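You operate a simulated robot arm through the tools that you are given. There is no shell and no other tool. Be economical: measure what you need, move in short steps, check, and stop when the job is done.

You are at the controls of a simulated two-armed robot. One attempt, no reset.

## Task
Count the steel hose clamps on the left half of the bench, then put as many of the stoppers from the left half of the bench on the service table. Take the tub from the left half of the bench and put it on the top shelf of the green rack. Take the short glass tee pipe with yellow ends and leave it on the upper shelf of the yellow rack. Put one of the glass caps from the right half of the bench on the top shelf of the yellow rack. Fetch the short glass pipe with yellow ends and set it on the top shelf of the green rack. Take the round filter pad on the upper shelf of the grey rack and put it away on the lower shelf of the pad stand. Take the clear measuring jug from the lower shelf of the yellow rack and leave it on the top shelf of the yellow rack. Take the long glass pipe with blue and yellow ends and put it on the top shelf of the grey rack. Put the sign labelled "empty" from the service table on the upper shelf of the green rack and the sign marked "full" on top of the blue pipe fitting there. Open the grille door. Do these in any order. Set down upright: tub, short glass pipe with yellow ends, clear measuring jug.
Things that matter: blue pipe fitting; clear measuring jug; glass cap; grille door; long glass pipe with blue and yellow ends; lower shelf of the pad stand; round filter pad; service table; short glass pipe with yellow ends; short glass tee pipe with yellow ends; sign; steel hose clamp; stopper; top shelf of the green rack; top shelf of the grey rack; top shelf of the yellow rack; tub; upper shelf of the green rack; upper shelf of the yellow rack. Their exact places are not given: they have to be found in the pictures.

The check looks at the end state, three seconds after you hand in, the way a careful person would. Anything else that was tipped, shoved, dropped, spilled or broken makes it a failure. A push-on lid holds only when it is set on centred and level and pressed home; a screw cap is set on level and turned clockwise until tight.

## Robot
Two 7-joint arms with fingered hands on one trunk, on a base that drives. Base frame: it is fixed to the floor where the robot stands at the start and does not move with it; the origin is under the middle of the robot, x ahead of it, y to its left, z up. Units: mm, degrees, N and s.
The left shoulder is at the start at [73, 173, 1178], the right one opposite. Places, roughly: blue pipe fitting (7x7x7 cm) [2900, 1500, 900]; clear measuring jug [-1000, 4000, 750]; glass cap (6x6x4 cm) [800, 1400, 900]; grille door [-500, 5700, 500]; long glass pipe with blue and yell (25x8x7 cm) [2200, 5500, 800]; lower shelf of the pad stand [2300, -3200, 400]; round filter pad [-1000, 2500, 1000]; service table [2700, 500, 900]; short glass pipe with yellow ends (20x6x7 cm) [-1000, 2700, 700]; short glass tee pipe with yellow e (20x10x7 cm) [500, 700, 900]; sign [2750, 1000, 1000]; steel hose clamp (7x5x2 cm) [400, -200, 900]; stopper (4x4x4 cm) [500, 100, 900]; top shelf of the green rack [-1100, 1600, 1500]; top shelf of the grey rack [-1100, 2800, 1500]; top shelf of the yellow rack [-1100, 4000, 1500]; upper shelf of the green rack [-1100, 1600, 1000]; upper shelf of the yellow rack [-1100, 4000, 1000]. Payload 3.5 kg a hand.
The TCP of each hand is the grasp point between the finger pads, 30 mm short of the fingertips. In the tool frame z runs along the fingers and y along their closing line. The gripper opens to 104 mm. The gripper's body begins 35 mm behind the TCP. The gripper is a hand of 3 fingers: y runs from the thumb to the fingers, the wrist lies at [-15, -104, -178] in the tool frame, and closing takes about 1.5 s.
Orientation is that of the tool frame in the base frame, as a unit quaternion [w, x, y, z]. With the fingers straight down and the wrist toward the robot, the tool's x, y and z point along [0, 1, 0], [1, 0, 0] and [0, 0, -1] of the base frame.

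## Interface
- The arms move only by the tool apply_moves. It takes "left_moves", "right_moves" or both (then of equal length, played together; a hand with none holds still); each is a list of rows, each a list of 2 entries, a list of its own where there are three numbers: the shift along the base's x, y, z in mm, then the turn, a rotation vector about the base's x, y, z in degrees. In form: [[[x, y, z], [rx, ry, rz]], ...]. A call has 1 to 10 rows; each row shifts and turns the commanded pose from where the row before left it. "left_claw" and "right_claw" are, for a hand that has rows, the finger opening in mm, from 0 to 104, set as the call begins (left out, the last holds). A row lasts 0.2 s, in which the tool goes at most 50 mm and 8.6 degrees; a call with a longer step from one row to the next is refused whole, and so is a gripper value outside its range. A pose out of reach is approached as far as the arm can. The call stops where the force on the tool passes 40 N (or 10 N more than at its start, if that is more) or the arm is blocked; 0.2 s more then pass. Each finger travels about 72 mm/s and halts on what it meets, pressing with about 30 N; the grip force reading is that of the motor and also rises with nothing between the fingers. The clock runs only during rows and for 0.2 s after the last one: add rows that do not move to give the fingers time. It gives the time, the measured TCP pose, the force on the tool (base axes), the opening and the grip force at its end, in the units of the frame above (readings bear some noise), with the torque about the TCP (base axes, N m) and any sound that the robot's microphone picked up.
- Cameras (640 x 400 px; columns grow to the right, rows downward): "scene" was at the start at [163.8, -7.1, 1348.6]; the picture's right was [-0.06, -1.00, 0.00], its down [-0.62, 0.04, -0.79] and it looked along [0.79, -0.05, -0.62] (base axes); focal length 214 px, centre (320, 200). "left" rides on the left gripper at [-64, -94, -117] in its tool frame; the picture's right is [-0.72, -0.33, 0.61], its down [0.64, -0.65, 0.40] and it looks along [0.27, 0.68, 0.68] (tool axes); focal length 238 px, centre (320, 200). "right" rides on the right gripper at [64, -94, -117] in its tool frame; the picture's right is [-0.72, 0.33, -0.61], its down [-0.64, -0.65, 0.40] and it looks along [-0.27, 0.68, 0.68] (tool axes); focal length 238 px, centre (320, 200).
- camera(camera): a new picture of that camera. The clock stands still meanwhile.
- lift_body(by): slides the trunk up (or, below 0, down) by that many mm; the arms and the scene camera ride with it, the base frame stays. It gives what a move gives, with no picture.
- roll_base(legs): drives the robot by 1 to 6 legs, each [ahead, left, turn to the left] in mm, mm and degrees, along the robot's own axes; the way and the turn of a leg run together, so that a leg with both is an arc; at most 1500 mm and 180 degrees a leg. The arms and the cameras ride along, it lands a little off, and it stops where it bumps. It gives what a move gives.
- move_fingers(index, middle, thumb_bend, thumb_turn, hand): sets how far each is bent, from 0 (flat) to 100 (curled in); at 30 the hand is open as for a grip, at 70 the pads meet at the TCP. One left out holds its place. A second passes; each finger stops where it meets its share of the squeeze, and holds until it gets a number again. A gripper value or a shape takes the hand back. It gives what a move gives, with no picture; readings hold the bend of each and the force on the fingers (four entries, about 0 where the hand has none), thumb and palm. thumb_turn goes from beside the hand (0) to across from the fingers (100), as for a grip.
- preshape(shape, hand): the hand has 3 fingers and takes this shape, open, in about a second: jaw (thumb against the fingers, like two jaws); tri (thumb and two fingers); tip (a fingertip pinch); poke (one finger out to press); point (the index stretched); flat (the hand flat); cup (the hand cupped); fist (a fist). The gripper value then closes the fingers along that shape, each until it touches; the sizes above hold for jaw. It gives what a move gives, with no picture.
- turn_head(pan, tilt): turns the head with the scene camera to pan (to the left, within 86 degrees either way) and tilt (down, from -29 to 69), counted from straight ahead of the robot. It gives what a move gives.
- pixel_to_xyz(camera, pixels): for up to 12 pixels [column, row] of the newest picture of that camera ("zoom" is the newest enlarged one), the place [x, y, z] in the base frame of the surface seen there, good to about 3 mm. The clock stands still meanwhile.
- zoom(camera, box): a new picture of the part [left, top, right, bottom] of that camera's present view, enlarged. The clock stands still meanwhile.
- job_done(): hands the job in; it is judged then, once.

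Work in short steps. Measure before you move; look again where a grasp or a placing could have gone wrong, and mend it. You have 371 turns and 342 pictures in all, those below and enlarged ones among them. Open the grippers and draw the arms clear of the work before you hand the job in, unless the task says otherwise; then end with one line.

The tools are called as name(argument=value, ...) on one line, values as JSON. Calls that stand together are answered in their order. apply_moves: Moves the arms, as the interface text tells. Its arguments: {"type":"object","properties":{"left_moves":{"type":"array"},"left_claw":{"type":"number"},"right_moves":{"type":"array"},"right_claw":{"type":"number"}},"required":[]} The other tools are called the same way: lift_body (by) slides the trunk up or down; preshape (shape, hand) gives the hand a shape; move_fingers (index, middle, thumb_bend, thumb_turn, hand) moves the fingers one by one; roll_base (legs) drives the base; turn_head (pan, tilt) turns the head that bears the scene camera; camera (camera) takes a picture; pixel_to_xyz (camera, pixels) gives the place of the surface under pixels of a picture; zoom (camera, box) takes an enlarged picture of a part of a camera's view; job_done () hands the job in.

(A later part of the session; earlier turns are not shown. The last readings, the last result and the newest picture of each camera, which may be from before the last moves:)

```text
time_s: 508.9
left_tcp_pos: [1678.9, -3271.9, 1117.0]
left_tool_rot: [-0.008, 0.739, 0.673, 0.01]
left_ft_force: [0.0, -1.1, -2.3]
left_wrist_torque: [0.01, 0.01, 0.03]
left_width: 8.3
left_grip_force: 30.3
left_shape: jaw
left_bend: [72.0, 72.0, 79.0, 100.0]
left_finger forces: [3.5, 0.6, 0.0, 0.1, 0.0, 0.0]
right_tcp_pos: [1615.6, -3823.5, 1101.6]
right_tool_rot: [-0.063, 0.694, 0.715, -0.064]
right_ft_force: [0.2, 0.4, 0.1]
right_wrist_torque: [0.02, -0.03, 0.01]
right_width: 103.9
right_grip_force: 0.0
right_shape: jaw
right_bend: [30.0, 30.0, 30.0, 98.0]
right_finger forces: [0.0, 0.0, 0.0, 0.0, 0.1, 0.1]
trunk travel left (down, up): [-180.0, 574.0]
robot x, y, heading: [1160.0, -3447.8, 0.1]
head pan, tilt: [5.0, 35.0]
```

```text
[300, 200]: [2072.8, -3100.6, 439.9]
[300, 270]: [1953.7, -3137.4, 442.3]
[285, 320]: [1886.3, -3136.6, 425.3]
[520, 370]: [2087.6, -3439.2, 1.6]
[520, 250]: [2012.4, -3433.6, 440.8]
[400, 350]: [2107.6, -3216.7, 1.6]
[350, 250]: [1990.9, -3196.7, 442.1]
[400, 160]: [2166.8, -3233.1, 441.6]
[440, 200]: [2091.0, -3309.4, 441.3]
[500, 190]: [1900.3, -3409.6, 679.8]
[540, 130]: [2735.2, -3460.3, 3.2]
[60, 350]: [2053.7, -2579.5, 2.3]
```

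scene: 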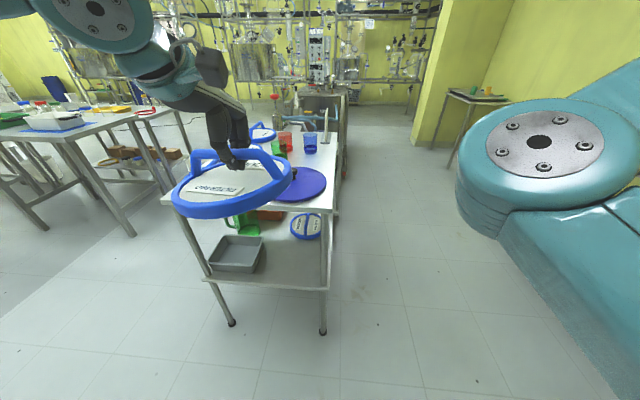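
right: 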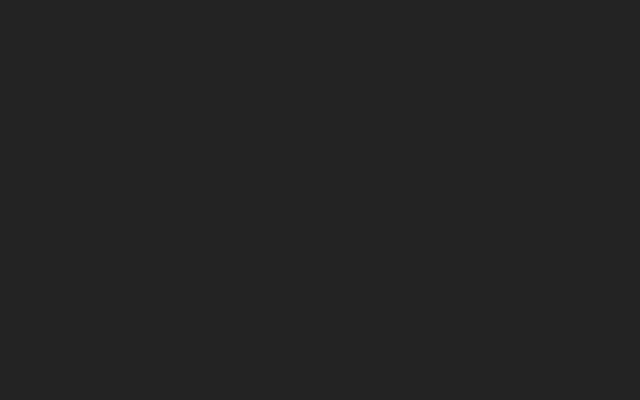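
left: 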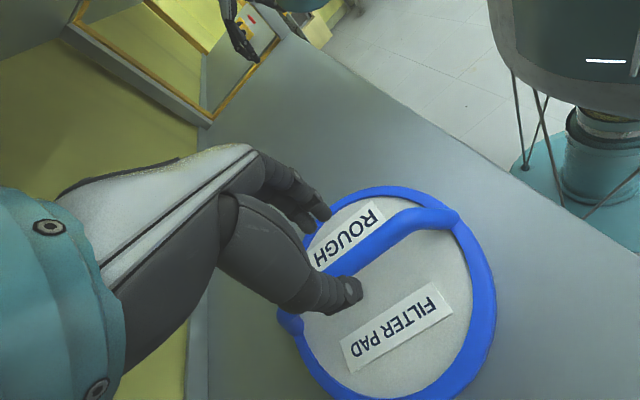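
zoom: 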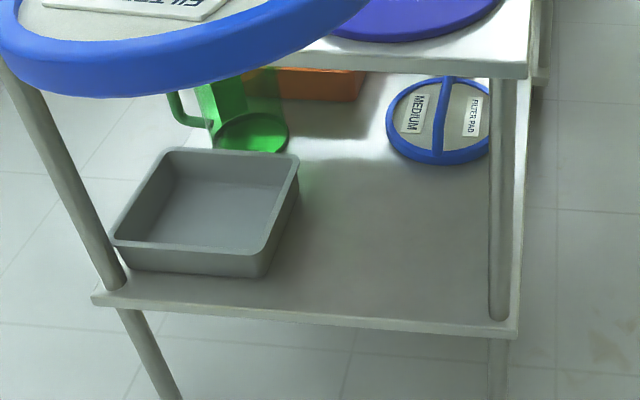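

Free patch: x 1890–2140, y -3140…-3400; I aim at (2000, -3270). I lower the trunk and the hand here in front.

lift_body(by=-175)

apply_moves(left_moves=[[[0, 0, -45], [0, 0, 2.5]], [[0, 0, -45], [0, 0, 2.5]], [[0, 0, -45], [0, 0, 0]], [[0, 0, -45], [0, 0, 0]], [[0, 0, -45], [0, 0, 0]], [[0, 0, -45], [0, 0, 0]], [[0, 0, -45], [0, 0, 0]], [[0, 0, -40], [0, 0, 0]], [[0, 0, 0], [0, 0, 0]]])

camera(camera="scene")

```text
time_s: 510.8
left_tcp_pos: [1677.9, -3272.3, 942.2]
left_tool_rot: [-0.006, 0.739, 0.674, 0.011]
left_ft_force: [-0.5, 0.3, -1.2]
left_wrist_torque: [0.0, -0.01, 0.0]
left_width: 8.5
left_grip_force: 30.1
left_shape: jaw
left_bend: [72.0, 72.0, 79.0, 100.0]
left_finger forces: [3.4, 0.6, 0.1, 0.1, 0.0, 0.0]
right_tcp_pos: [1675.7, -3824.0, 858.8]
right_tool_rot: [-0.133, 0.684, 0.705, -0.131]
right_ft_force: [0.1, -0.4, 0.3]
right_wrist_torque: [0.02, -0.02, -0.01]
right_width: 103.9
right_grip_force: 0.0
right_shape: jaw
right_bend: [30.0, 30.0, 30.0, 98.0]
right_finger forces: [0.0, 0.0, 0.0, 0.1, 0.0, 0.0]
trunk travel left (down, up): [-5.0, 749.0]
robot x, y, heading: [1156.7, -3445.4, -0.2]
head pan, tilt: [5.0, 35.0]
```

```text
time_s: 512.8
left_tcp_pos: [1677.3, -3270.8, 586.2]
left_tool_rot: [-0.007, 0.709, 0.705, 0.009]
left_ft_force: [-0.5, -0.8, -2.7]
left_wrist_torque: [-0.03, 0.01, -0.01]
left_width: 8.4
left_grip_force: 30.0
left_shape: jaw
left_bend: [72.0, 72.0, 79.0, 100.0]
left_finger forces: [2.7, 0.9, 0.1, 0.0, 0.0, 0.1]
right_tcp_pos: [1675.4, -3824.5, 858.0]
right_tool_rot: [-0.132, 0.683, 0.706, -0.131]
right_ft_force: [0.3, 0.2, 0.6]
right_wrist_torque: [0.03, -0.01, 0.01]
right_width: 103.8
right_grip_force: 0.1
right_shape: jaw
right_bend: [30.0, 30.0, 30.0, 98.0]
right_finger forces: [0.0, 0.1, 0.0, 0.0, 0.0, 0.1]
trunk travel left (down, up): [-5.0, 749.0]
robot x, y, heading: [1153.6, -3446.5, 0.1]
head pan, tilt: [5.0, 35.0]
```

```text
151 pictures are left
```

scene: 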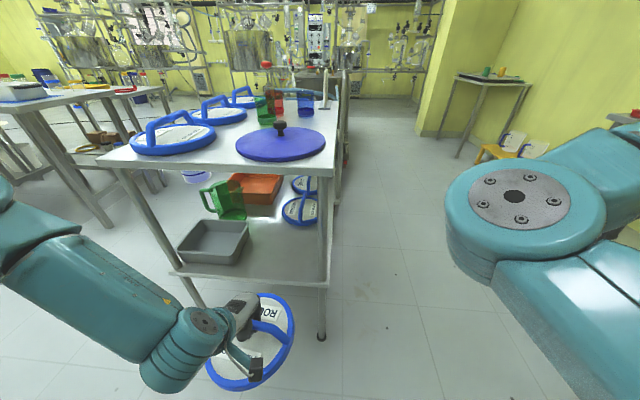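

The pad looks tilted; I check closely.

zoom(camera="scene", box=[180, 270, 320, 400])

camera(camera="left")

```text
3.08 times, centred on (250, 335) of scene
```

zoom: 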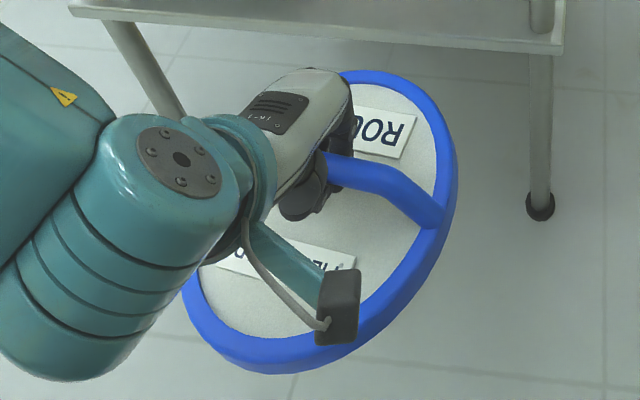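

```text
149 pictures are left
```

left: 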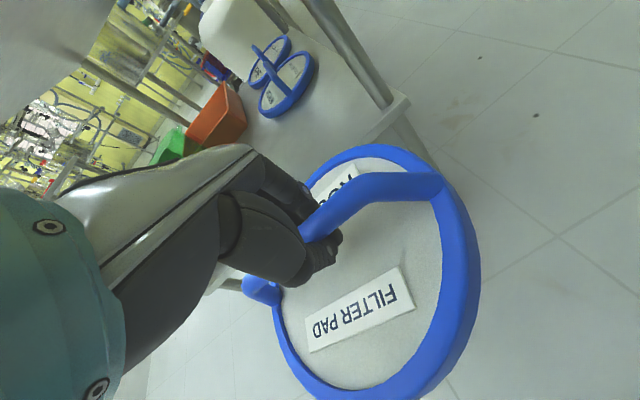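

pixel_to_xyz(camera="left", pixels=[[375, 155], [466, 250], [420, 380], [335, 385], [285, 345], [262, 290], [350, 195], [430, 190], [380, 260]])

```text
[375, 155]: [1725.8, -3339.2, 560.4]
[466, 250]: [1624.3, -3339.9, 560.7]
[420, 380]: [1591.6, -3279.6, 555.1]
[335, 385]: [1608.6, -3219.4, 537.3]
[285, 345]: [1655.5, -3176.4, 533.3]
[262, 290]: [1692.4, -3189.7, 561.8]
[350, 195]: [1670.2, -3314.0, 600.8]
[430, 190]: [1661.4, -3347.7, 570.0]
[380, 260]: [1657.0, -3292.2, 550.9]
```

The pad is tilted ~9°; I level it by turning about x, lower to clear, then drive in 335 mm.

apply_moves(left_moves=[[[0, 0, -20], [5, 0, 0]], [[0, 0, -20], [4, 0, 0]], [[0, 0, 0], [0, 0, 0]]])

camera(camera="left")

pixel_to_xyz(camera="left", pixels=[[375, 155], [466, 250], [420, 380], [335, 385], [285, 345], [430, 190], [380, 260]])

```text
time_s: 513.6
left_tcp_pos: [1676.8, -3272.6, 546.3]
left_tool_rot: [-0.064, 0.706, 0.702, 0.066]
left_ft_force: [0.5, 0.2, -1.9]
left_wrist_torque: [-0.05, 0.02, 0.01]
left_width: 8.0
left_grip_force: 30.1
left_shape: jaw
left_bend: [72.0, 72.0, 79.0, 100.0]
left_finger forces: [2.0, 0.6, 0.1, 0.0, 0.0, 0.0]
right_tcp_pos: [1676.7, -3824.1, 858.4]
right_tool_rot: [-0.134, 0.684, 0.705, -0.131]
right_ft_force: [0.6, -0.6, -0.4]
right_wrist_torque: [0.02, -0.01, -0.02]
right_width: 103.9
right_grip_force: 0.1
right_shape: jaw
right_bend: [30.0, 30.0, 30.0, 98.0]
right_finger forces: [0.0, 0.1, 0.1, 0.1, 0.0, 0.0]
trunk travel left (down, up): [-5.0, 749.0]
robot x, y, heading: [1164.3, -3443.7, -0.1]
head pan, tilt: [5.0, 35.0]
```

```text
148 pictures are left
```

left: 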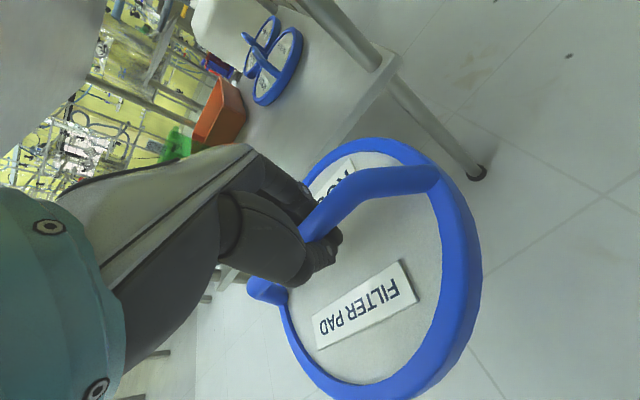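

```text
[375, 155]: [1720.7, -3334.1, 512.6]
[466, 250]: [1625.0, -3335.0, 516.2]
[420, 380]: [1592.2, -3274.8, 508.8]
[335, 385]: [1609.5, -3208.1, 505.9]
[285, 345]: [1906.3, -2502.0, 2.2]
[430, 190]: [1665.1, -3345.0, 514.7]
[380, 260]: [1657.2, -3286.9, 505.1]
```

Nearly level, ring ≈45 mm above shelf height. I drive in 230 mm and look.

roll_base(legs=[[230, 0, 0]])

camera(camera="scene")

camera(camera="left")

```text
time_s: 515.4
left_tcp_pos: [1905.2, -3271.3, 546.2]
left_tool_rot: [-0.063, 0.705, 0.703, 0.065]
left_ft_force: [0.9, -0.2, -2.6]
left_wrist_torque: [-0.06, 0.03, -0.04]
left_width: 8.4
left_grip_force: 29.9
left_shape: jaw
left_bend: [72.0, 72.0, 79.0, 100.0]
left_finger forces: [1.5, 0.4, 0.1, 0.1, 0.0, 0.0]
right_tcp_pos: [1904.8, -3822.0, 856.4]
right_tool_rot: [-0.132, 0.683, 0.707, -0.131]
right_ft_force: [0.2, 0.8, 0.2]
right_wrist_torque: [0.01, 0.01, -0.01]
right_width: 103.8
right_grip_force: 0.1
right_shape: jaw
right_bend: [30.0, 30.0, 30.0, 98.0]
right_finger forces: [0.0, 0.0, 0.0, 0.1, 0.0, 0.0]
trunk travel left (down, up): [-5.0, 749.0]
robot x, y, heading: [1385.9, -3446.0, -0.1]
head pan, tilt: [5.0, 35.0]
```

```text
147 pictures are left
```

scene: 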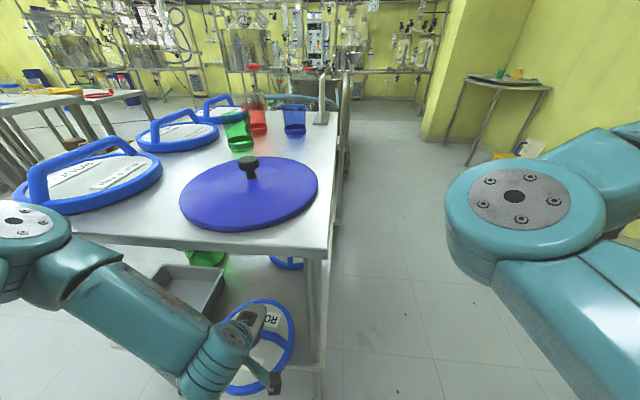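

```text
146 pictures are left
```

left: 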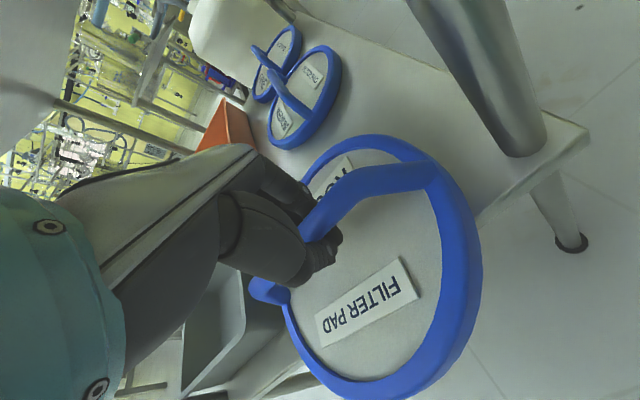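

pixel_to_xyz(camera="scene", pixels=[[25, 220], [60, 250], [100, 270], [150, 310], [200, 350], [150, 240], [60, 215], [235, 335], [85, 285]])

```text
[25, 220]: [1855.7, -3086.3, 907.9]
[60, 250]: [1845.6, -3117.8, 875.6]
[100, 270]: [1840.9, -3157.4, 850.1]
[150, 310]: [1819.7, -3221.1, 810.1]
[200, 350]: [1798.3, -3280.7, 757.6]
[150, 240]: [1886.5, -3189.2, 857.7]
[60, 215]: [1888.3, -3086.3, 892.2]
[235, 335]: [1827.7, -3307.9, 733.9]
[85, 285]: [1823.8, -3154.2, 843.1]
```

The elbow is too near the table's edge. I back out, stretch the arm 170 mm forward (elbow then lies further back), and drive in again.

roll_base(legs=[[-260, 0, 0]])

apply_moves(left_moves=[[[42, 0, 0], [0, 0, 0]], [[42, 0, 0], [0, 0, 0]], [[42, 0, 0], [0, 0, 0]], [[42, 0, 0], [0, 0, 0]], [[0, 0, 0], [0, 0, 0]]])

camera(camera="scene")

```text
time_s: 517.2
left_tcp_pos: [1647.7, -3270.9, 546.8]
left_tool_rot: [-0.063, 0.706, 0.703, 0.065]
left_ft_force: [0.0, 0.4, -2.5]
left_wrist_torque: [-0.04, 0.04, 0.04]
left_width: 8.0
left_grip_force: 30.2
left_shape: jaw
left_bend: [72.0, 72.0, 79.0, 100.0]
left_finger forces: [1.5, 0.4, 0.0, 0.0, 0.0, 0.0]
right_tcp_pos: [1648.0, -3823.2, 858.0]
right_tool_rot: [-0.133, 0.683, 0.707, -0.131]
right_ft_force: [0.3, 0.2, -0.3]
right_wrist_torque: [0.02, 0.0, -0.02]
right_width: 103.9
right_grip_force: 0.1
right_shape: jaw
right_bend: [30.0, 30.0, 30.0, 98.0]
right_finger forces: [0.0, 0.0, 0.0, 0.0, 0.0, 0.0]
trunk travel left (down, up): [-5.0, 749.0]
robot x, y, heading: [1131.7, -3443.1, 0.0]
head pan, tilt: [5.0, 35.0]
```

```text
time_s: 518.4
left_tcp_pos: [1805.7, -3256.9, 555.9]
left_tool_rot: [-0.063, 0.706, 0.703, 0.065]
left_ft_force: [-0.1, -0.5, -1.8]
left_wrist_torque: [0.01, 0.01, 0.01]
left_width: 7.8
left_grip_force: 30.2
left_shape: jaw
left_bend: [72.0, 72.0, 79.0, 100.0]
left_finger forces: [0.8, 0.2, 0.0, 0.0, 0.0, 0.0]
left hand out of reach, approached as far as the arm can: row 3, 4
right_tcp_pos: [1647.5, -3824.4, 857.5]
right_tool_rot: [-0.132, 0.683, 0.706, -0.131]
right_ft_force: [-1.1, 0.4, -0.3]
right_wrist_torque: [0.02, -0.03, -0.01]
right_width: 103.8
right_grip_force: 0.1
right_shape: jaw
right_bend: [30.0, 30.0, 30.0, 98.0]
right_finger forces: [0.0, 0.0, 0.0, 0.1, 0.0, 0.0]
trunk travel left (down, up): [-5.0, 749.0]
robot x, y, heading: [1129.7, -3442.9, 0.2]
head pan, tilt: [5.0, 35.0]
```

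```text
145 pictures are left
```

scene: 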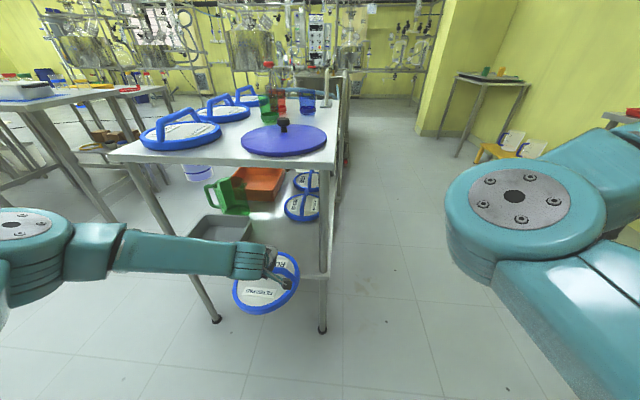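

camera(camera="left")

pixel_to_xyz(camera="scene", pixels=[[40, 225], [90, 240], [150, 240], [200, 245], [240, 250], [250, 300], [295, 280], [265, 255]])

```text
144 pictures are left
```

left: 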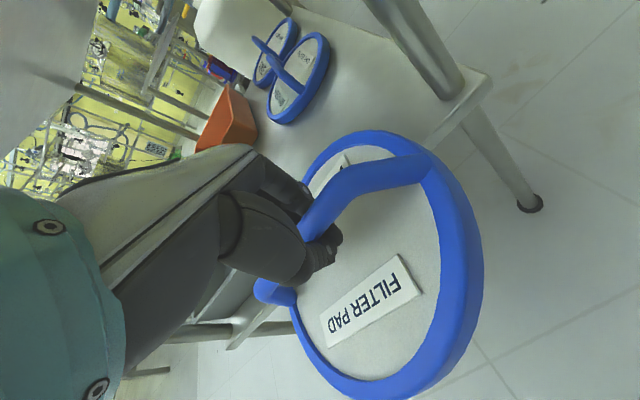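

```text
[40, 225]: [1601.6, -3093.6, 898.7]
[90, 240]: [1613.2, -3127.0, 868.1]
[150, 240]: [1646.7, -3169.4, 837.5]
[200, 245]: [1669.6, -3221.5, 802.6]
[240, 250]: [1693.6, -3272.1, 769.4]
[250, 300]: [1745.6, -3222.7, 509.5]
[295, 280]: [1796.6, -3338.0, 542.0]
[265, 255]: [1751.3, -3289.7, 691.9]
```

The pad has tilted again in the grip; I level it 10° and go in only 150 mm (pad centre ≈50 mm inside the edge), then set down and push it further later.

apply_moves(left_moves=[[[0, 0, 0], [5, 0, 0]], [[0, 0, 0], [5, 0, 0]], [[0, 0, 0], [0, 0, 0]]])

roll_base(legs=[[150, 0, 0]])

camera(camera="left")

pixel_to_xyz(camera="left", pixels=[[385, 140], [470, 240], [420, 375], [340, 375], [300, 330], [400, 240], [355, 310], [480, 90]])

camera(camera="scene")

```text
time_s: 519.2
left_tcp_pos: [1796.0, -3236.4, 568.0]
left_tool_rot: [-0.124, 0.697, 0.694, 0.126]
left_ft_force: [-0.1, 0.1, -2.9]
left_wrist_torque: [-0.06, 0.03, -0.02]
left_width: 7.8
left_grip_force: 30.2
left_shape: jaw
left_bend: [72.0, 72.0, 79.0, 100.0]
left_finger forces: [0.6, 0.1, 0.0, 0.1, 0.0, 0.1]
left hand out of reach, approached as far as the arm can: row 1, 2
right_tcp_pos: [1647.3, -3822.4, 857.5]
right_tool_rot: [-0.133, 0.683, 0.706, -0.131]
right_ft_force: [0.3, 0.9, -0.4]
right_wrist_torque: [-0.01, -0.01, 0.02]
right_width: 103.9
right_grip_force: 0.0
right_shape: jaw
right_bend: [30.0, 30.0, 30.0, 98.0]
right_finger forces: [0.1, 0.1, 0.0, 0.0, 0.0, 0.0]
trunk travel left (down, up): [-5.0, 749.0]
robot x, y, heading: [1129.8, -3445.0, -0.3]
head pan, tilt: [5.0, 35.0]
```

```text
time_s: 520.6
left_tcp_pos: [1943.5, -3235.9, 568.6]
left_tool_rot: [-0.123, 0.698, 0.694, 0.126]
left_ft_force: [0.0, 0.3, -1.9]
left_wrist_torque: [-0.02, 0.02, 0.01]
left_width: 7.8
left_grip_force: 30.0
left_shape: jaw
left_bend: [72.0, 72.0, 79.0, 100.0]
left_finger forces: [0.2, 0.1, 0.0, 0.0, 0.0, 0.1]
right_tcp_pos: [1796.9, -3821.9, 857.9]
right_tool_rot: [-0.133, 0.683, 0.706, -0.131]
right_ft_force: [-0.2, 0.3, -0.5]
right_wrist_torque: [-0.01, 0.0, -0.01]
right_width: 104.1
right_grip_force: 0.1
right_shape: jaw
right_bend: [30.0, 30.0, 30.0, 98.0]
right_finger forces: [0.0, 0.1, 0.0, 0.1, 0.0, 0.1]
trunk travel left (down, up): [-5.0, 749.0]
robot x, y, heading: [1279.1, -3446.2, 0.1]
head pan, tilt: [5.0, 35.0]
```

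```text
143 pictures are left
```

left: 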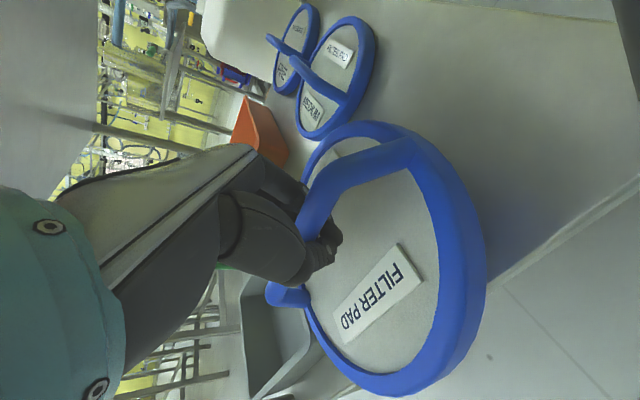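

```text
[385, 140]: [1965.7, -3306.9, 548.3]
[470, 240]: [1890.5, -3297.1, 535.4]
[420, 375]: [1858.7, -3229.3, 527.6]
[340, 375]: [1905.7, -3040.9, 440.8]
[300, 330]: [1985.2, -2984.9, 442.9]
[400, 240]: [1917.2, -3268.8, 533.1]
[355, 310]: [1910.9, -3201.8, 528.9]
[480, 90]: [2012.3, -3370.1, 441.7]
```

```text
142 pictures are left
```

scene: 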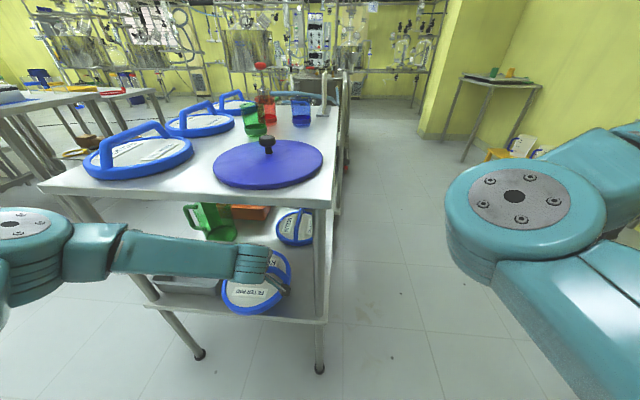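

I shift the base 38 mm right (away from the tray) and 15 mm forward, then lower gently.

roll_base(legs=[[15, -38, 0]])

apply_moves(left_moves=[[[0, 0, -20], [0, 0, 0]], [[0, 0, -15], [0, 0, 0]], [[0, 0, -8], [0, 0, 0]], [[0, 0, 0], [0, 0, 0]]])

camera(camera="left")

pixel_to_xyz(camera="left", pixels=[[385, 140], [470, 240], [420, 375], [400, 240], [355, 310], [360, 130], [440, 160]])

```text
time_s: 521.5
left_tcp_pos: [1958.0, -3273.1, 568.0]
left_tool_rot: [-0.125, 0.698, 0.694, 0.126]
left_ft_force: [-0.1, 0.3, -2.4]
left_wrist_torque: [-0.04, 0.04, 0.01]
left_width: 7.7
left_grip_force: 30.2
left_shape: jaw
left_bend: [72.0, 72.0, 79.0, 100.0]
left_finger forces: [0.2, 0.1, 0.0, 0.0, 0.0, 0.0]
right_tcp_pos: [1809.9, -3860.3, 858.5]
right_tool_rot: [-0.133, 0.683, 0.706, -0.131]
right_ft_force: [-0.3, 0.3, -0.1]
right_wrist_torque: [-0.02, 0.0, 0.02]
right_width: 103.8
right_grip_force: 0.2
right_shape: jaw
right_bend: [30.0, 30.0, 30.0, 98.0]
right_finger forces: [0.2, 0.0, 0.0, 0.0, 0.1, 0.0]
trunk travel left (down, up): [-5.0, 749.0]
robot x, y, heading: [1291.0, -3485.3, 0.0]
head pan, tilt: [5.0, 35.0]
```

```text
time_s: 522.5
left_tcp_pos: [1950.9, -3256.9, 538.0]
left_tool_rot: [-0.123, 0.698, 0.695, 0.125]
left_ft_force: [0.4, -0.1, -2.8]
left_wrist_torque: [-0.04, -0.02, -0.01]
left_width: 7.6
left_grip_force: 30.2
left_shape: jaw
left_bend: [72.0, 72.0, 79.0, 100.0]
left_finger forces: [0.4, 0.0, 0.1, 0.1, 0.1, 0.0]
left hand out of reach, approached as far as the arm can: row 1, 2, 3
right_tcp_pos: [1810.1, -3861.4, 858.7]
right_tool_rot: [-0.133, 0.683, 0.706, -0.131]
right_ft_force: [-0.1, 0.5, -0.1]
right_wrist_torque: [-0.03, -0.01, 0.04]
right_width: 103.7
right_grip_force: 0.2
right_shape: jaw
right_bend: [30.0, 30.0, 30.0, 98.0]
right_finger forces: [0.1, 0.0, 0.0, 0.1, 0.0, 0.0]
trunk travel left (down, up): [-5.0, 749.0]
robot x, y, heading: [1293.6, -3484.7, 0.2]
head pan, tilt: [5.0, 35.0]
```

```text
141 pictures are left
```

left: 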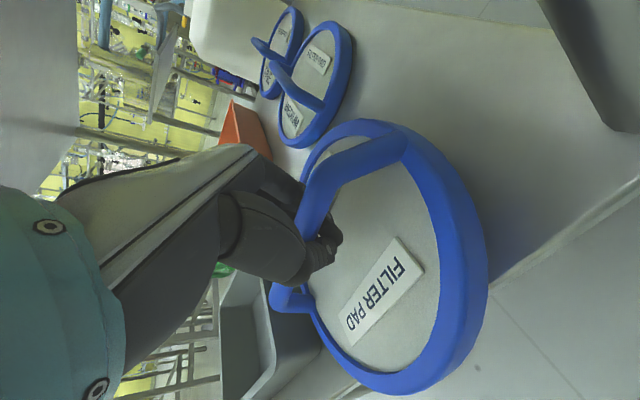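

```text
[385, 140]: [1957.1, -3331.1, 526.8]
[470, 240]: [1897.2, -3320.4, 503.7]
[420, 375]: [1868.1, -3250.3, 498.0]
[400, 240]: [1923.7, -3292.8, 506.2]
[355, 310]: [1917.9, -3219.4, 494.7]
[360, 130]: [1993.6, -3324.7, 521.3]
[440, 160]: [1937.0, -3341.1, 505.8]
```

The arm is at its reach limit; I roll forward 40 mm and bring the hand back and down.

roll_base(legs=[[40, 0, 0]])

apply_moves(left_moves=[[[-15, -5, -4], [4, 0, 0]], [[-10, -5, -6], [3, 0, 0]], [[0, 0, -5], [0, 0, 0]], [[0, 0, -4], [0, 0, 0]], [[0, 0, 0], [0, 0, 0]]])

camera(camera="left")

camera(camera="scene")

```text
time_s: 523.4
left_tcp_pos: [1990.3, -3257.3, 537.2]
left_tool_rot: [-0.123, 0.698, 0.694, 0.126]
left_ft_force: [0.9, 1.0, -2.9]
left_wrist_torque: [-0.03, 0.0, 0.04]
left_width: 7.7
left_grip_force: 29.5
left_shape: jaw
left_bend: [72.0, 72.0, 79.0, 100.0]
left_finger forces: [0.2, 0.0, 0.1, 0.0, 0.0, 0.0]
right_tcp_pos: [1849.5, -3860.3, 857.9]
right_tool_rot: [-0.133, 0.683, 0.706, -0.132]
right_ft_force: [0.5, 0.4, 0.3]
right_wrist_torque: [-0.01, 0.0, 0.0]
right_width: 103.9
right_grip_force: 0.0
right_shape: jaw
right_bend: [30.0, 30.0, 30.0, 98.0]
right_finger forces: [0.0, 0.0, 0.0, 0.1, 0.1, 0.0]
trunk travel left (down, up): [-5.0, 749.0]
robot x, y, heading: [1334.9, -3480.0, 0.4]
head pan, tilt: [5.0, 35.0]
```

```text
time_s: 524.6
left_tcp_pos: [1957.5, -3243.7, 535.8]
left_tool_rot: [-0.165, 0.69, 0.685, 0.167]
left_ft_force: [0.8, 0.2, -2.0]
left_wrist_torque: [-0.07, 0.05, 0.03]
left_width: 7.7
left_grip_force: 30.0
left_shape: jaw
left_bend: [72.0, 72.0, 79.0, 100.0]
left_finger forces: [0.2, 0.0, 0.1, 0.1, 0.0, 0.1]
left hand out of reach, approached as far as the arm can: row 1, 2, 4
right_tcp_pos: [1850.6, -3861.5, 858.3]
right_tool_rot: [-0.134, 0.683, 0.706, -0.131]
right_ft_force: [0.4, -0.4, -0.4]
right_wrist_torque: [-0.02, -0.06, 0.01]
right_width: 103.7
right_grip_force: 0.0
right_shape: jaw
right_bend: [30.0, 30.0, 30.0, 98.0]
right_finger forces: [0.0, 0.0, 0.0, 0.0, 0.1, 0.0]
trunk travel left (down, up): [-5.0, 749.0]
robot x, y, heading: [1330.6, -3482.2, 0.2]
head pan, tilt: [5.0, 35.0]
```

```text
140 pictures are left
```

left: 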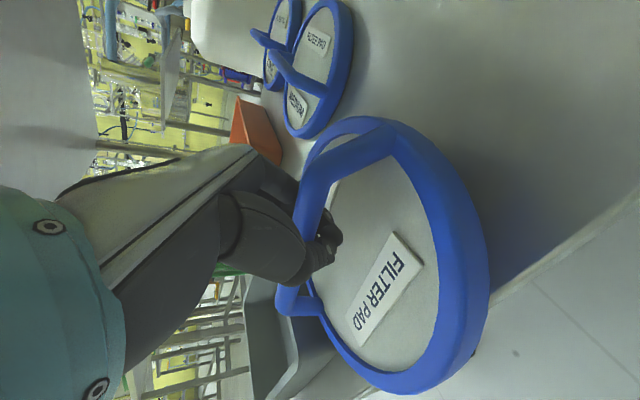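

```text
139 pictures are left
```

scene: 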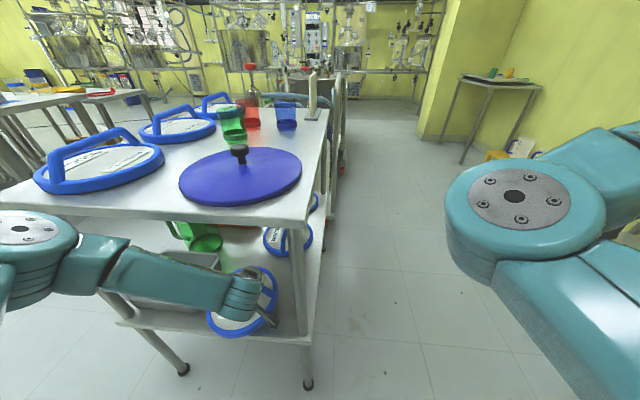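

I undo some of that hand tilt (it costs reach), shift away from the tray, and lower until the pad's edge touches and levels itself.

apply_moves(left_moves=[[[0, -10, 0], [-5, 0, 0]], [[0, -10, 0], [-5, 0, 0]], [[0, -5, -5], [-4, 0, 0]], [[0, 0, -5], [0, 0, 0]], [[0, 0, -5], [0, 0, 0]], [[0, 0, 0], [0, 0, 0]]])

camera(camera="left")

pixel_to_xyz(camera="left", pixels=[[385, 140], [465, 240], [420, 375], [400, 240], [355, 310], [350, 375], [320, 330]])

```text
time_s: 526.0
left_tcp_pos: [1956.9, -3268.0, 520.9]
left_tool_rot: [-0.08, 0.704, 0.701, 0.082]
left_ft_force: [0.2, 0.7, -0.9]
left_wrist_torque: [-0.02, 0.02, 0.02]
left_width: 7.6
left_grip_force: 30.1
left_shape: jaw
left_bend: [72.0, 72.0, 79.0, 100.0]
left_finger forces: [1.0, 0.0, 0.0, 0.1, 0.0, 0.0]
right_tcp_pos: [1850.1, -3860.0, 858.1]
right_tool_rot: [-0.132, 0.683, 0.706, -0.131]
right_ft_force: [-0.4, -0.2, 0.4]
right_wrist_torque: [0.01, 0.01, 0.02]
right_width: 103.7
right_grip_force: 0.1
right_shape: jaw
right_bend: [30.0, 30.0, 30.0, 98.0]
right_finger forces: [0.1, 0.1, 0.0, 0.1, 0.0, 0.0]
trunk travel left (down, up): [-5.0, 749.0]
robot x, y, heading: [1331.7, -3483.8, 0.1]
head pan, tilt: [5.0, 35.0]
```

```text
138 pictures are left
```

left: 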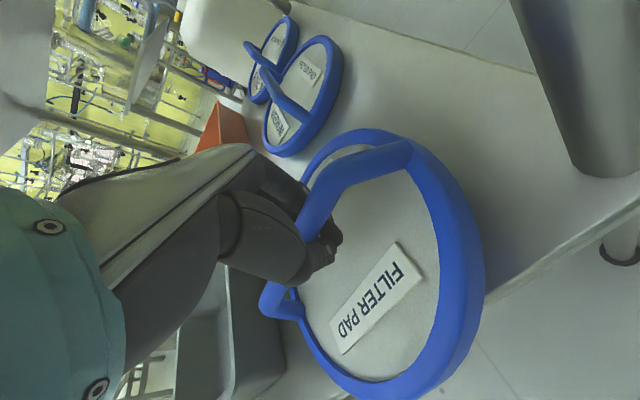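

```text
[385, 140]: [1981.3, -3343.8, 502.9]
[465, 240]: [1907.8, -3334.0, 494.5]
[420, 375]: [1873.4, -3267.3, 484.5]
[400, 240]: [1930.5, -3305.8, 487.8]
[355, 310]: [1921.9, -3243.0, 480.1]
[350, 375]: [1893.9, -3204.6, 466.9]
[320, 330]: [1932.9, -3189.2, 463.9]
```

The left rim touches the shelf (ring top 464). I lower further so it pivots flat.

apply_moves(left_moves=[[[0, 0, -5], [0, 0, 0]], [[0, 0, -5], [0, 0, 0]], [[0, 0, -4], [0, 0, 0]], [[0, 0, 0], [0, 0, 0]]])

pixel_to_xyz(camera="left", pixels=[[385, 140], [465, 240]])

camera(camera="left")

pixel_to_xyz(camera="left", pixels=[[385, 140], [465, 240], [420, 375], [350, 375], [320, 330]])

```text
time_s: 527.0
left_tcp_pos: [1958.3, -3268.5, 505.8]
left_tool_rot: [-0.08, 0.704, 0.701, 0.082]
left_ft_force: [0.8, 0.3, -1.6]
left_wrist_torque: [0.06, 0.0, -0.01]
left_width: 7.7
left_grip_force: 30.0
left_shape: jaw
left_bend: [72.0, 72.0, 79.0, 100.0]
left_finger forces: [1.5, 0.0, 0.1, 0.0, 0.1, 0.0]
right_tcp_pos: [1850.5, -3860.4, 858.1]
right_tool_rot: [-0.133, 0.683, 0.706, -0.131]
right_ft_force: [0.0, -0.5, 1.1]
right_wrist_torque: [0.0, 0.0, 0.0]
right_width: 103.7
right_grip_force: 0.0
right_shape: jaw
right_bend: [30.0, 30.0, 30.0, 98.0]
right_finger forces: [0.0, 0.0, 0.1, 0.0, 0.1, 0.0]
trunk travel left (down, up): [-5.0, 749.0]
robot x, y, heading: [1334.9, -3485.9, -0.1]
head pan, tilt: [5.0, 35.0]
```

```text
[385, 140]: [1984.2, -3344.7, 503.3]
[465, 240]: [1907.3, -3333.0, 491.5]
```

```text
137 pictures are left
```

left: 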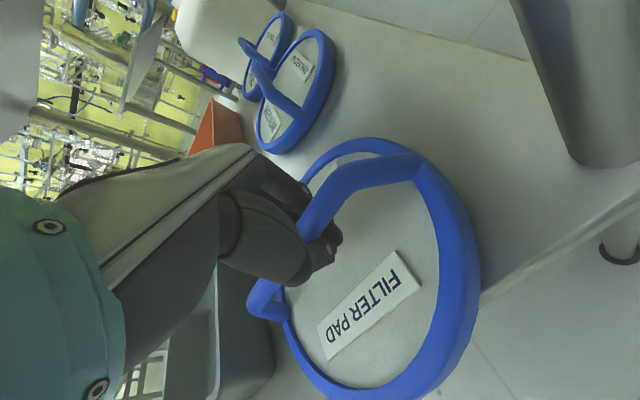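

```text
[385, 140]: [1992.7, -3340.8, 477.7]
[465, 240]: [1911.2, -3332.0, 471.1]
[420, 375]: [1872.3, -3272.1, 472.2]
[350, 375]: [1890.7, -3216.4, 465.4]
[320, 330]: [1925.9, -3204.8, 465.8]
```

Almost flat. 4 mm more, then open and lift away.

apply_moves(left_moves=[[[0, 0, -4], [0, 0, 0]], [[0, 0, 0], [0, 0, 0]]])

apply_moves(left_moves=[[[0, 0, 0], [0, 0, 0]], [[0, 0, 0], [0, 0, 0]], [[0, 0, 0], [0, 0, 0]], [[0, 0, 0], [0, 0, 0]], [[0, 0, 12], [0, 0, 0]], [[0, 0, 20], [0, 0, 0]], [[0, 0, 25], [0, 0, 0]], [[0, 0, 0], [0, 0, 0]]], left_claw=50)

camera(camera="left")

pixel_to_xyz(camera="left", pixels=[[385, 140], [465, 240], [420, 375], [350, 375], [310, 330]])

```text
time_s: 527.6
left_tcp_pos: [1957.5, -3268.1, 502.2]
left_tool_rot: [-0.079, 0.705, 0.7, 0.082]
left_ft_force: [-0.4, -0.7, -0.6]
left_wrist_torque: [0.05, 0.01, 0.03]
left_width: 7.7
left_grip_force: 29.9
left_shape: jaw
left_bend: [72.0, 72.0, 79.0, 100.0]
left_finger forces: [1.5, 0.0, 0.1, 0.0, 0.1, 0.0]
right_tcp_pos: [1848.4, -3861.3, 858.0]
right_tool_rot: [-0.132, 0.683, 0.706, -0.131]
right_ft_force: [0.2, -0.2, 0.0]
right_wrist_torque: [0.0, -0.05, -0.03]
right_width: 103.7
right_grip_force: 0.1
right_shape: jaw
right_bend: [30.0, 30.0, 30.0, 98.0]
right_finger forces: [0.0, 0.0, 0.0, 0.0, 0.0, 0.0]
trunk travel left (down, up): [-5.0, 749.0]
robot x, y, heading: [1334.7, -3486.5, 0.6]
head pan, tilt: [5.0, 35.0]
```

```text
time_s: 529.4
left_tcp_pos: [1957.7, -3268.5, 559.9]
left_tool_rot: [-0.081, 0.704, 0.7, 0.083]
left_ft_force: [-0.9, 0.1, -0.7]
left_wrist_torque: [-0.03, -0.02, 0.0]
left_width: 49.7
left_grip_force: 0.1
left_shape: jaw
left_bend: [74.0, 45.0, 71.0, 100.0]
left_finger forces: [0.1, 0.0, 0.0, 0.0, 0.0, 0.1]
right_tcp_pos: [1849.8, -3861.3, 858.5]
right_tool_rot: [-0.133, 0.683, 0.706, -0.131]
right_ft_force: [0.2, 0.8, 0.0]
right_wrist_torque: [-0.02, 0.02, 0.01]
right_width: 104.0
right_grip_force: 0.1
right_shape: jaw
right_bend: [30.0, 30.0, 30.0, 98.0]
right_finger forces: [0.0, 0.0, 0.0, 0.0, 0.0, 0.0]
trunk travel left (down, up): [-5.0, 749.0]
robot x, y, heading: [1332.2, -3487.7, 0.1]
head pan, tilt: [5.0, 35.0]
```

```text
136 pictures are left
```

left: 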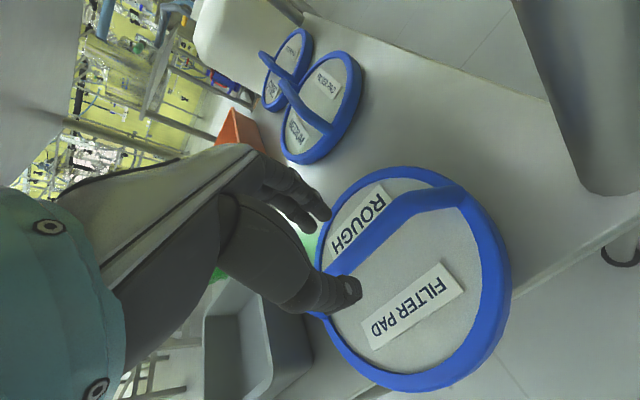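

```text
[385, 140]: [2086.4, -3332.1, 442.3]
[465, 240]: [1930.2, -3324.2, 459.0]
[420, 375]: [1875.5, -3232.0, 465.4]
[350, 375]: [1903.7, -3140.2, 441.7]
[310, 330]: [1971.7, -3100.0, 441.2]
```

It lies flat; the front rim overhangs the edge slightly, so I nudge it in by its handle: lower, roll 30 mm forward, lift.

apply_moves(left_moves=[[[0, 0, -22], [0, 0, 0]], [[0, 0, -22], [0, 0, 0]], [[0, 0, 0], [0, 0, 0]]])

roll_base(legs=[[45, 0, 0]])

apply_moves(left_moves=[[[0, 0, 25], [0, 0, 0]], [[0, 0, 30], [0, 0, 0]], [[0, 0, 0], [0, 0, 0]]])

camera(camera="left")

camera(camera="scene")

```text
time_s: 530.2
left_tcp_pos: [1958.5, -3268.5, 515.8]
left_tool_rot: [-0.081, 0.705, 0.7, 0.084]
left_ft_force: [-0.7, -0.2, -0.7]
left_wrist_torque: [0.0, -0.05, 0.03]
left_width: 50.0
left_grip_force: 0.0
left_shape: jaw
left_bend: [74.0, 45.0, 71.0, 100.0]
left_finger forces: [0.1, 0.1, 0.0, 0.0, 0.0, 0.0]
right_tcp_pos: [1850.2, -3860.1, 858.3]
right_tool_rot: [-0.133, 0.683, 0.706, -0.131]
right_ft_force: [0.1, -0.1, -0.5]
right_wrist_torque: [-0.02, 0.01, 0.0]
right_width: 103.7
right_grip_force: 0.0
right_shape: jaw
right_bend: [30.0, 30.0, 30.0, 98.0]
right_finger forces: [0.0, 0.0, 0.0, 0.0, 0.0, 0.0]
trunk travel left (down, up): [-5.0, 749.0]
robot x, y, heading: [1333.2, -3484.3, 0.3]
head pan, tilt: [5.0, 35.0]
```

```text
time_s: 531.2
left_tcp_pos: [1993.1, -3268.0, 509.6]
left_tool_rot: [-0.086, 0.705, 0.699, 0.077]
left_ft_force: [0.0, -0.3, -0.8]
left_wrist_torque: [-0.01, -0.01, 0.0]
left_width: 50.6
left_grip_force: 0.0
left_shape: jaw
left_bend: [74.0, 45.0, 70.0, 100.0]
left_finger forces: [0.0, 0.0, 0.0, 0.0, 0.0, 0.0]
right_tcp_pos: [1892.6, -3859.6, 858.5]
right_tool_rot: [-0.133, 0.682, 0.707, -0.131]
right_ft_force: [-1.4, 0.4, 0.6]
right_wrist_torque: [0.03, -0.02, 0.0]
right_width: 103.9
right_grip_force: 0.0
right_shape: jaw
right_bend: [30.0, 30.0, 30.0, 98.0]
right_finger forces: [0.1, 0.0, 0.0, 0.1, 0.1, 0.0]
trunk travel left (down, up): [-5.0, 749.0]
robot x, y, heading: [1371.1, -3482.5, -0.2]
head pan, tilt: [5.0, 35.0]
stopped in leg 1: the robot was blocked; the commanded pose is now the measured one
```

```text
time_s: 532.0
left_tcp_pos: [1977.1, -3261.1, 560.3]
left_tool_rot: [-0.094, 0.705, 0.699, 0.071]
left_ft_force: [0.6, -0.2, 0.3]
left_wrist_torque: [-0.03, -0.02, 0.01]
left_width: 50.0
left_grip_force: 0.1
left_shape: jaw
left_bend: [74.0, 45.0, 71.0, 100.0]
left_finger forces: [0.1, 0.1, 0.0, 0.1, 0.1, 0.0]
right_tcp_pos: [1887.9, -3854.4, 864.3]
right_tool_rot: [-0.128, 0.682, 0.709, -0.13]
right_ft_force: [0.6, -0.3, -0.3]
right_wrist_torque: [0.0, -0.02, -0.05]
right_width: 103.8
right_grip_force: 0.0
right_shape: jaw
right_bend: [30.0, 30.0, 30.0, 98.0]
right_finger forces: [0.0, 0.0, 0.0, 0.0, 0.0, 0.0]
trunk travel left (down, up): [-5.0, 749.0]
robot x, y, heading: [1370.3, -3482.0, 0.7]
head pan, tilt: [5.0, 35.0]
```

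```text
135 pictures are left
```

left: 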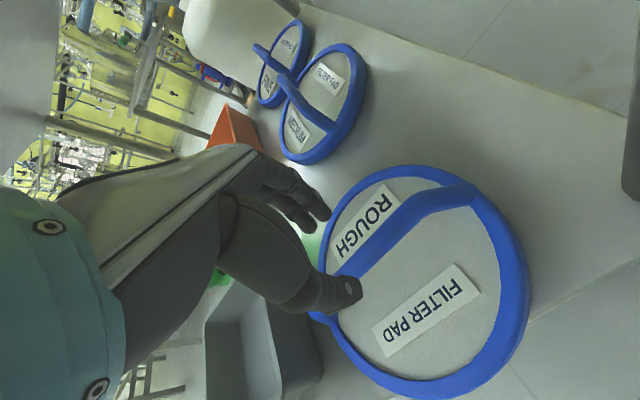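

```text
134 pictures are left
```

scene: 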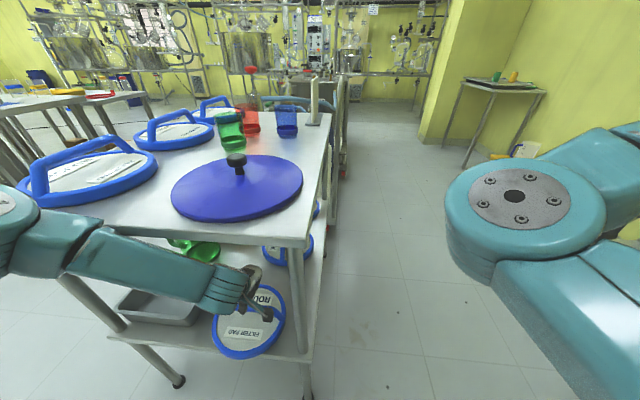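

The forearm touched the table edge and stopped; I back out and check the pad and stand.

roll_base(legs=[[-400, 0, 0]])

lift_body(by=250)

camera(camera="scene")

zoom(camera="scene", box=[150, 150, 350, 310])

```text
time_s: 534.5
left_tcp_pos: [1595.8, -3269.1, 565.9]
left_tool_rot: [-0.086, 0.705, 0.7, 0.077]
left_ft_force: [-0.5, 0.1, 0.5]
left_wrist_torque: [-0.01, 0.03, -0.01]
left_width: 50.0
left_grip_force: 0.1
left_shape: jaw
left_bend: [74.0, 45.0, 71.0, 100.0]
left_finger forces: [0.1, 0.1, 0.0, 0.0, 0.0, 0.1]
right_tcp_pos: [1496.6, -3860.9, 857.8]
right_tool_rot: [-0.132, 0.681, 0.708, -0.132]
right_ft_force: [-0.1, 0.1, 0.1]
right_wrist_torque: [0.02, 0.0, 0.03]
right_width: 103.8
right_grip_force: 0.0
right_shape: jaw
right_bend: [30.0, 30.0, 30.0, 98.0]
right_finger forces: [0.0, 0.0, 0.0, 0.0, 0.0, 0.0]
trunk travel left (down, up): [-5.0, 749.0]
robot x, y, heading: [980.3, -3486.8, 0.2]
head pan, tilt: [5.0, 35.0]
```

```text
time_s: 537.0
left_tcp_pos: [1586.9, -3268.5, 915.6]
left_tool_rot: [-0.019, 0.695, 0.704, 0.145]
left_ft_force: [1.2, 0.0, -0.5]
left_wrist_torque: [0.01, 0.04, -0.03]
left_width: 49.8
left_grip_force: 0.0
left_shape: jaw
left_bend: [74.0, 45.0, 71.0, 100.0]
left_finger forces: [0.1, 0.0, 0.1, 0.0, 0.0, 0.0]
right_tcp_pos: [1496.8, -3861.6, 1106.4]
right_tool_rot: [-0.133, 0.681, 0.708, -0.132]
right_ft_force: [0.2, 1.0, 0.4]
right_wrist_torque: [-0.02, 0.01, 0.0]
right_width: 103.9
right_grip_force: 0.1
right_shape: jaw
right_bend: [30.0, 30.0, 30.0, 98.0]
right_finger forces: [0.0, 0.0, 0.1, 0.0, 0.0, 0.0]
trunk travel left (down, up): [-255.0, 499.0]
robot x, y, heading: [980.9, -3485.6, 0.5]
head pan, tilt: [5.0, 35.0]
```

```text
133 pictures are left
```

scene: 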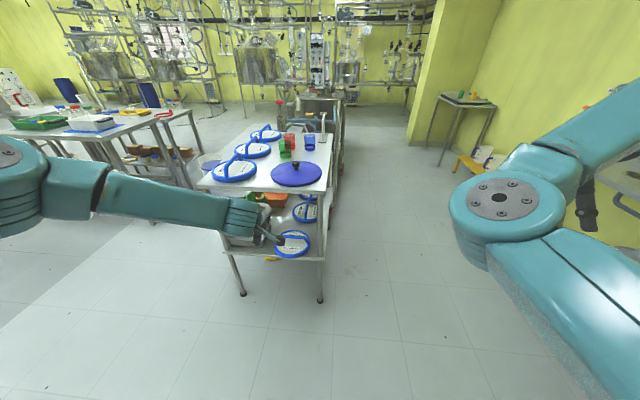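

```text
2.50 times, centred on (250, 230) of scene
```

zoom: 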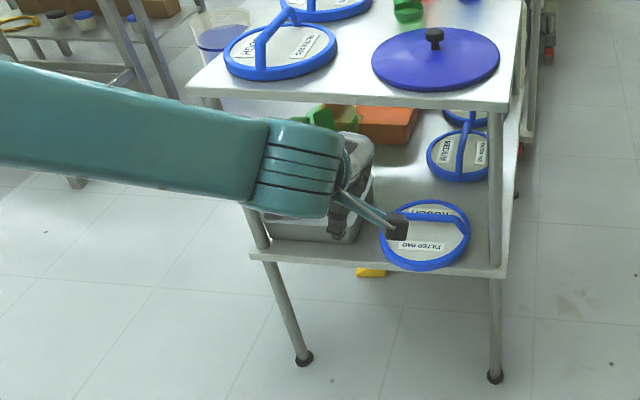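

pixel_to_xyz(camera="zoom", pixels=[[195, 88], [350, 104], [500, 106], [420, 264], [430, 262], [480, 268], [470, 230], [385, 225], [300, 262]])

```text
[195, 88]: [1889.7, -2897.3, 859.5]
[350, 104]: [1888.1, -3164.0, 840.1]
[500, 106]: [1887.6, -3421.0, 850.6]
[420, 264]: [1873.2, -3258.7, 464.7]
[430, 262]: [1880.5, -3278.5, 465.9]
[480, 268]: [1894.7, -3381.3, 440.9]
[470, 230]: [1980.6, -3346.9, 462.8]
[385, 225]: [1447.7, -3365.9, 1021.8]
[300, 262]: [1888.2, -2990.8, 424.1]
```

The stand didn't move and the pad lies on the lower shelf. Now the stoppers: I drive back to the bench's near side.

roll_base(legs=[[0, 1325, 0], [-580, 623, 0], [-580, 623, 0], [0, 900, 0]])

turn_head(pan=0, tilt=45)

camera(camera="scene")

```text
time_s: 556.3
left_tcp_pos: [379.2, 186.3, 916.5]
left_tool_rot: [-0.019, 0.694, 0.705, 0.145]
left_ft_force: [-0.3, 0.3, -0.9]
left_wrist_torque: [0.01, 0.0, 0.02]
left_width: 50.1
left_grip_force: 0.1
left_shape: jaw
left_bend: [74.0, 45.0, 71.0, 100.0]
left_finger forces: [0.0, 0.1, 0.0, 0.0, 0.0, 0.0]
right_tcp_pos: [292.2, -404.7, 1107.5]
right_tool_rot: [-0.132, 0.681, 0.708, -0.132]
right_ft_force: [-0.2, -0.6, 0.6]
right_wrist_torque: [0.01, 0.01, 0.0]
right_width: 103.8
right_grip_force: 0.0
right_shape: jaw
right_bend: [30.0, 30.0, 30.0, 98.0]
right_finger forces: [0.1, 0.1, 0.1, 0.0, 0.0, 0.0]
trunk travel left (down, up): [-255.0, 499.0]
robot x, y, heading: [-229.1, -28.2, 0.7]
head pan, tilt: [5.0, 35.0]
```

```text
time_s: 557.0
left_tcp_pos: [380.5, 185.7, 915.1]
left_tool_rot: [-0.02, 0.694, 0.705, 0.146]
left_ft_force: [0.3, 1.1, 0.3]
left_wrist_torque: [0.01, 0.02, 0.02]
left_width: 49.9
left_grip_force: 0.0
left_shape: jaw
left_bend: [74.0, 45.0, 71.0, 100.0]
left_finger forces: [0.1, 0.0, 0.0, 0.1, 0.0, 0.0]
right_tcp_pos: [292.4, -404.8, 1107.5]
right_tool_rot: [-0.133, 0.681, 0.708, -0.132]
right_ft_force: [-0.4, 0.5, 0.1]
right_wrist_torque: [0.0, 0.01, 0.01]
right_width: 103.8
right_grip_force: 0.0
right_shape: jaw
right_bend: [30.0, 30.0, 30.0, 98.0]
right_finger forces: [0.1, 0.0, 0.0, 0.0, 0.0, 0.0]
trunk travel left (down, up): [-255.0, 499.0]
robot x, y, heading: [-227.6, -28.4, 0.4]
head pan, tilt: [0.0, 45.0]
```

```text
131 pictures are left
```

scene: 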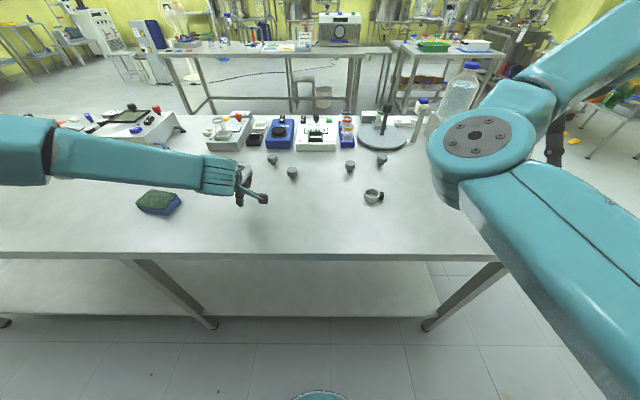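

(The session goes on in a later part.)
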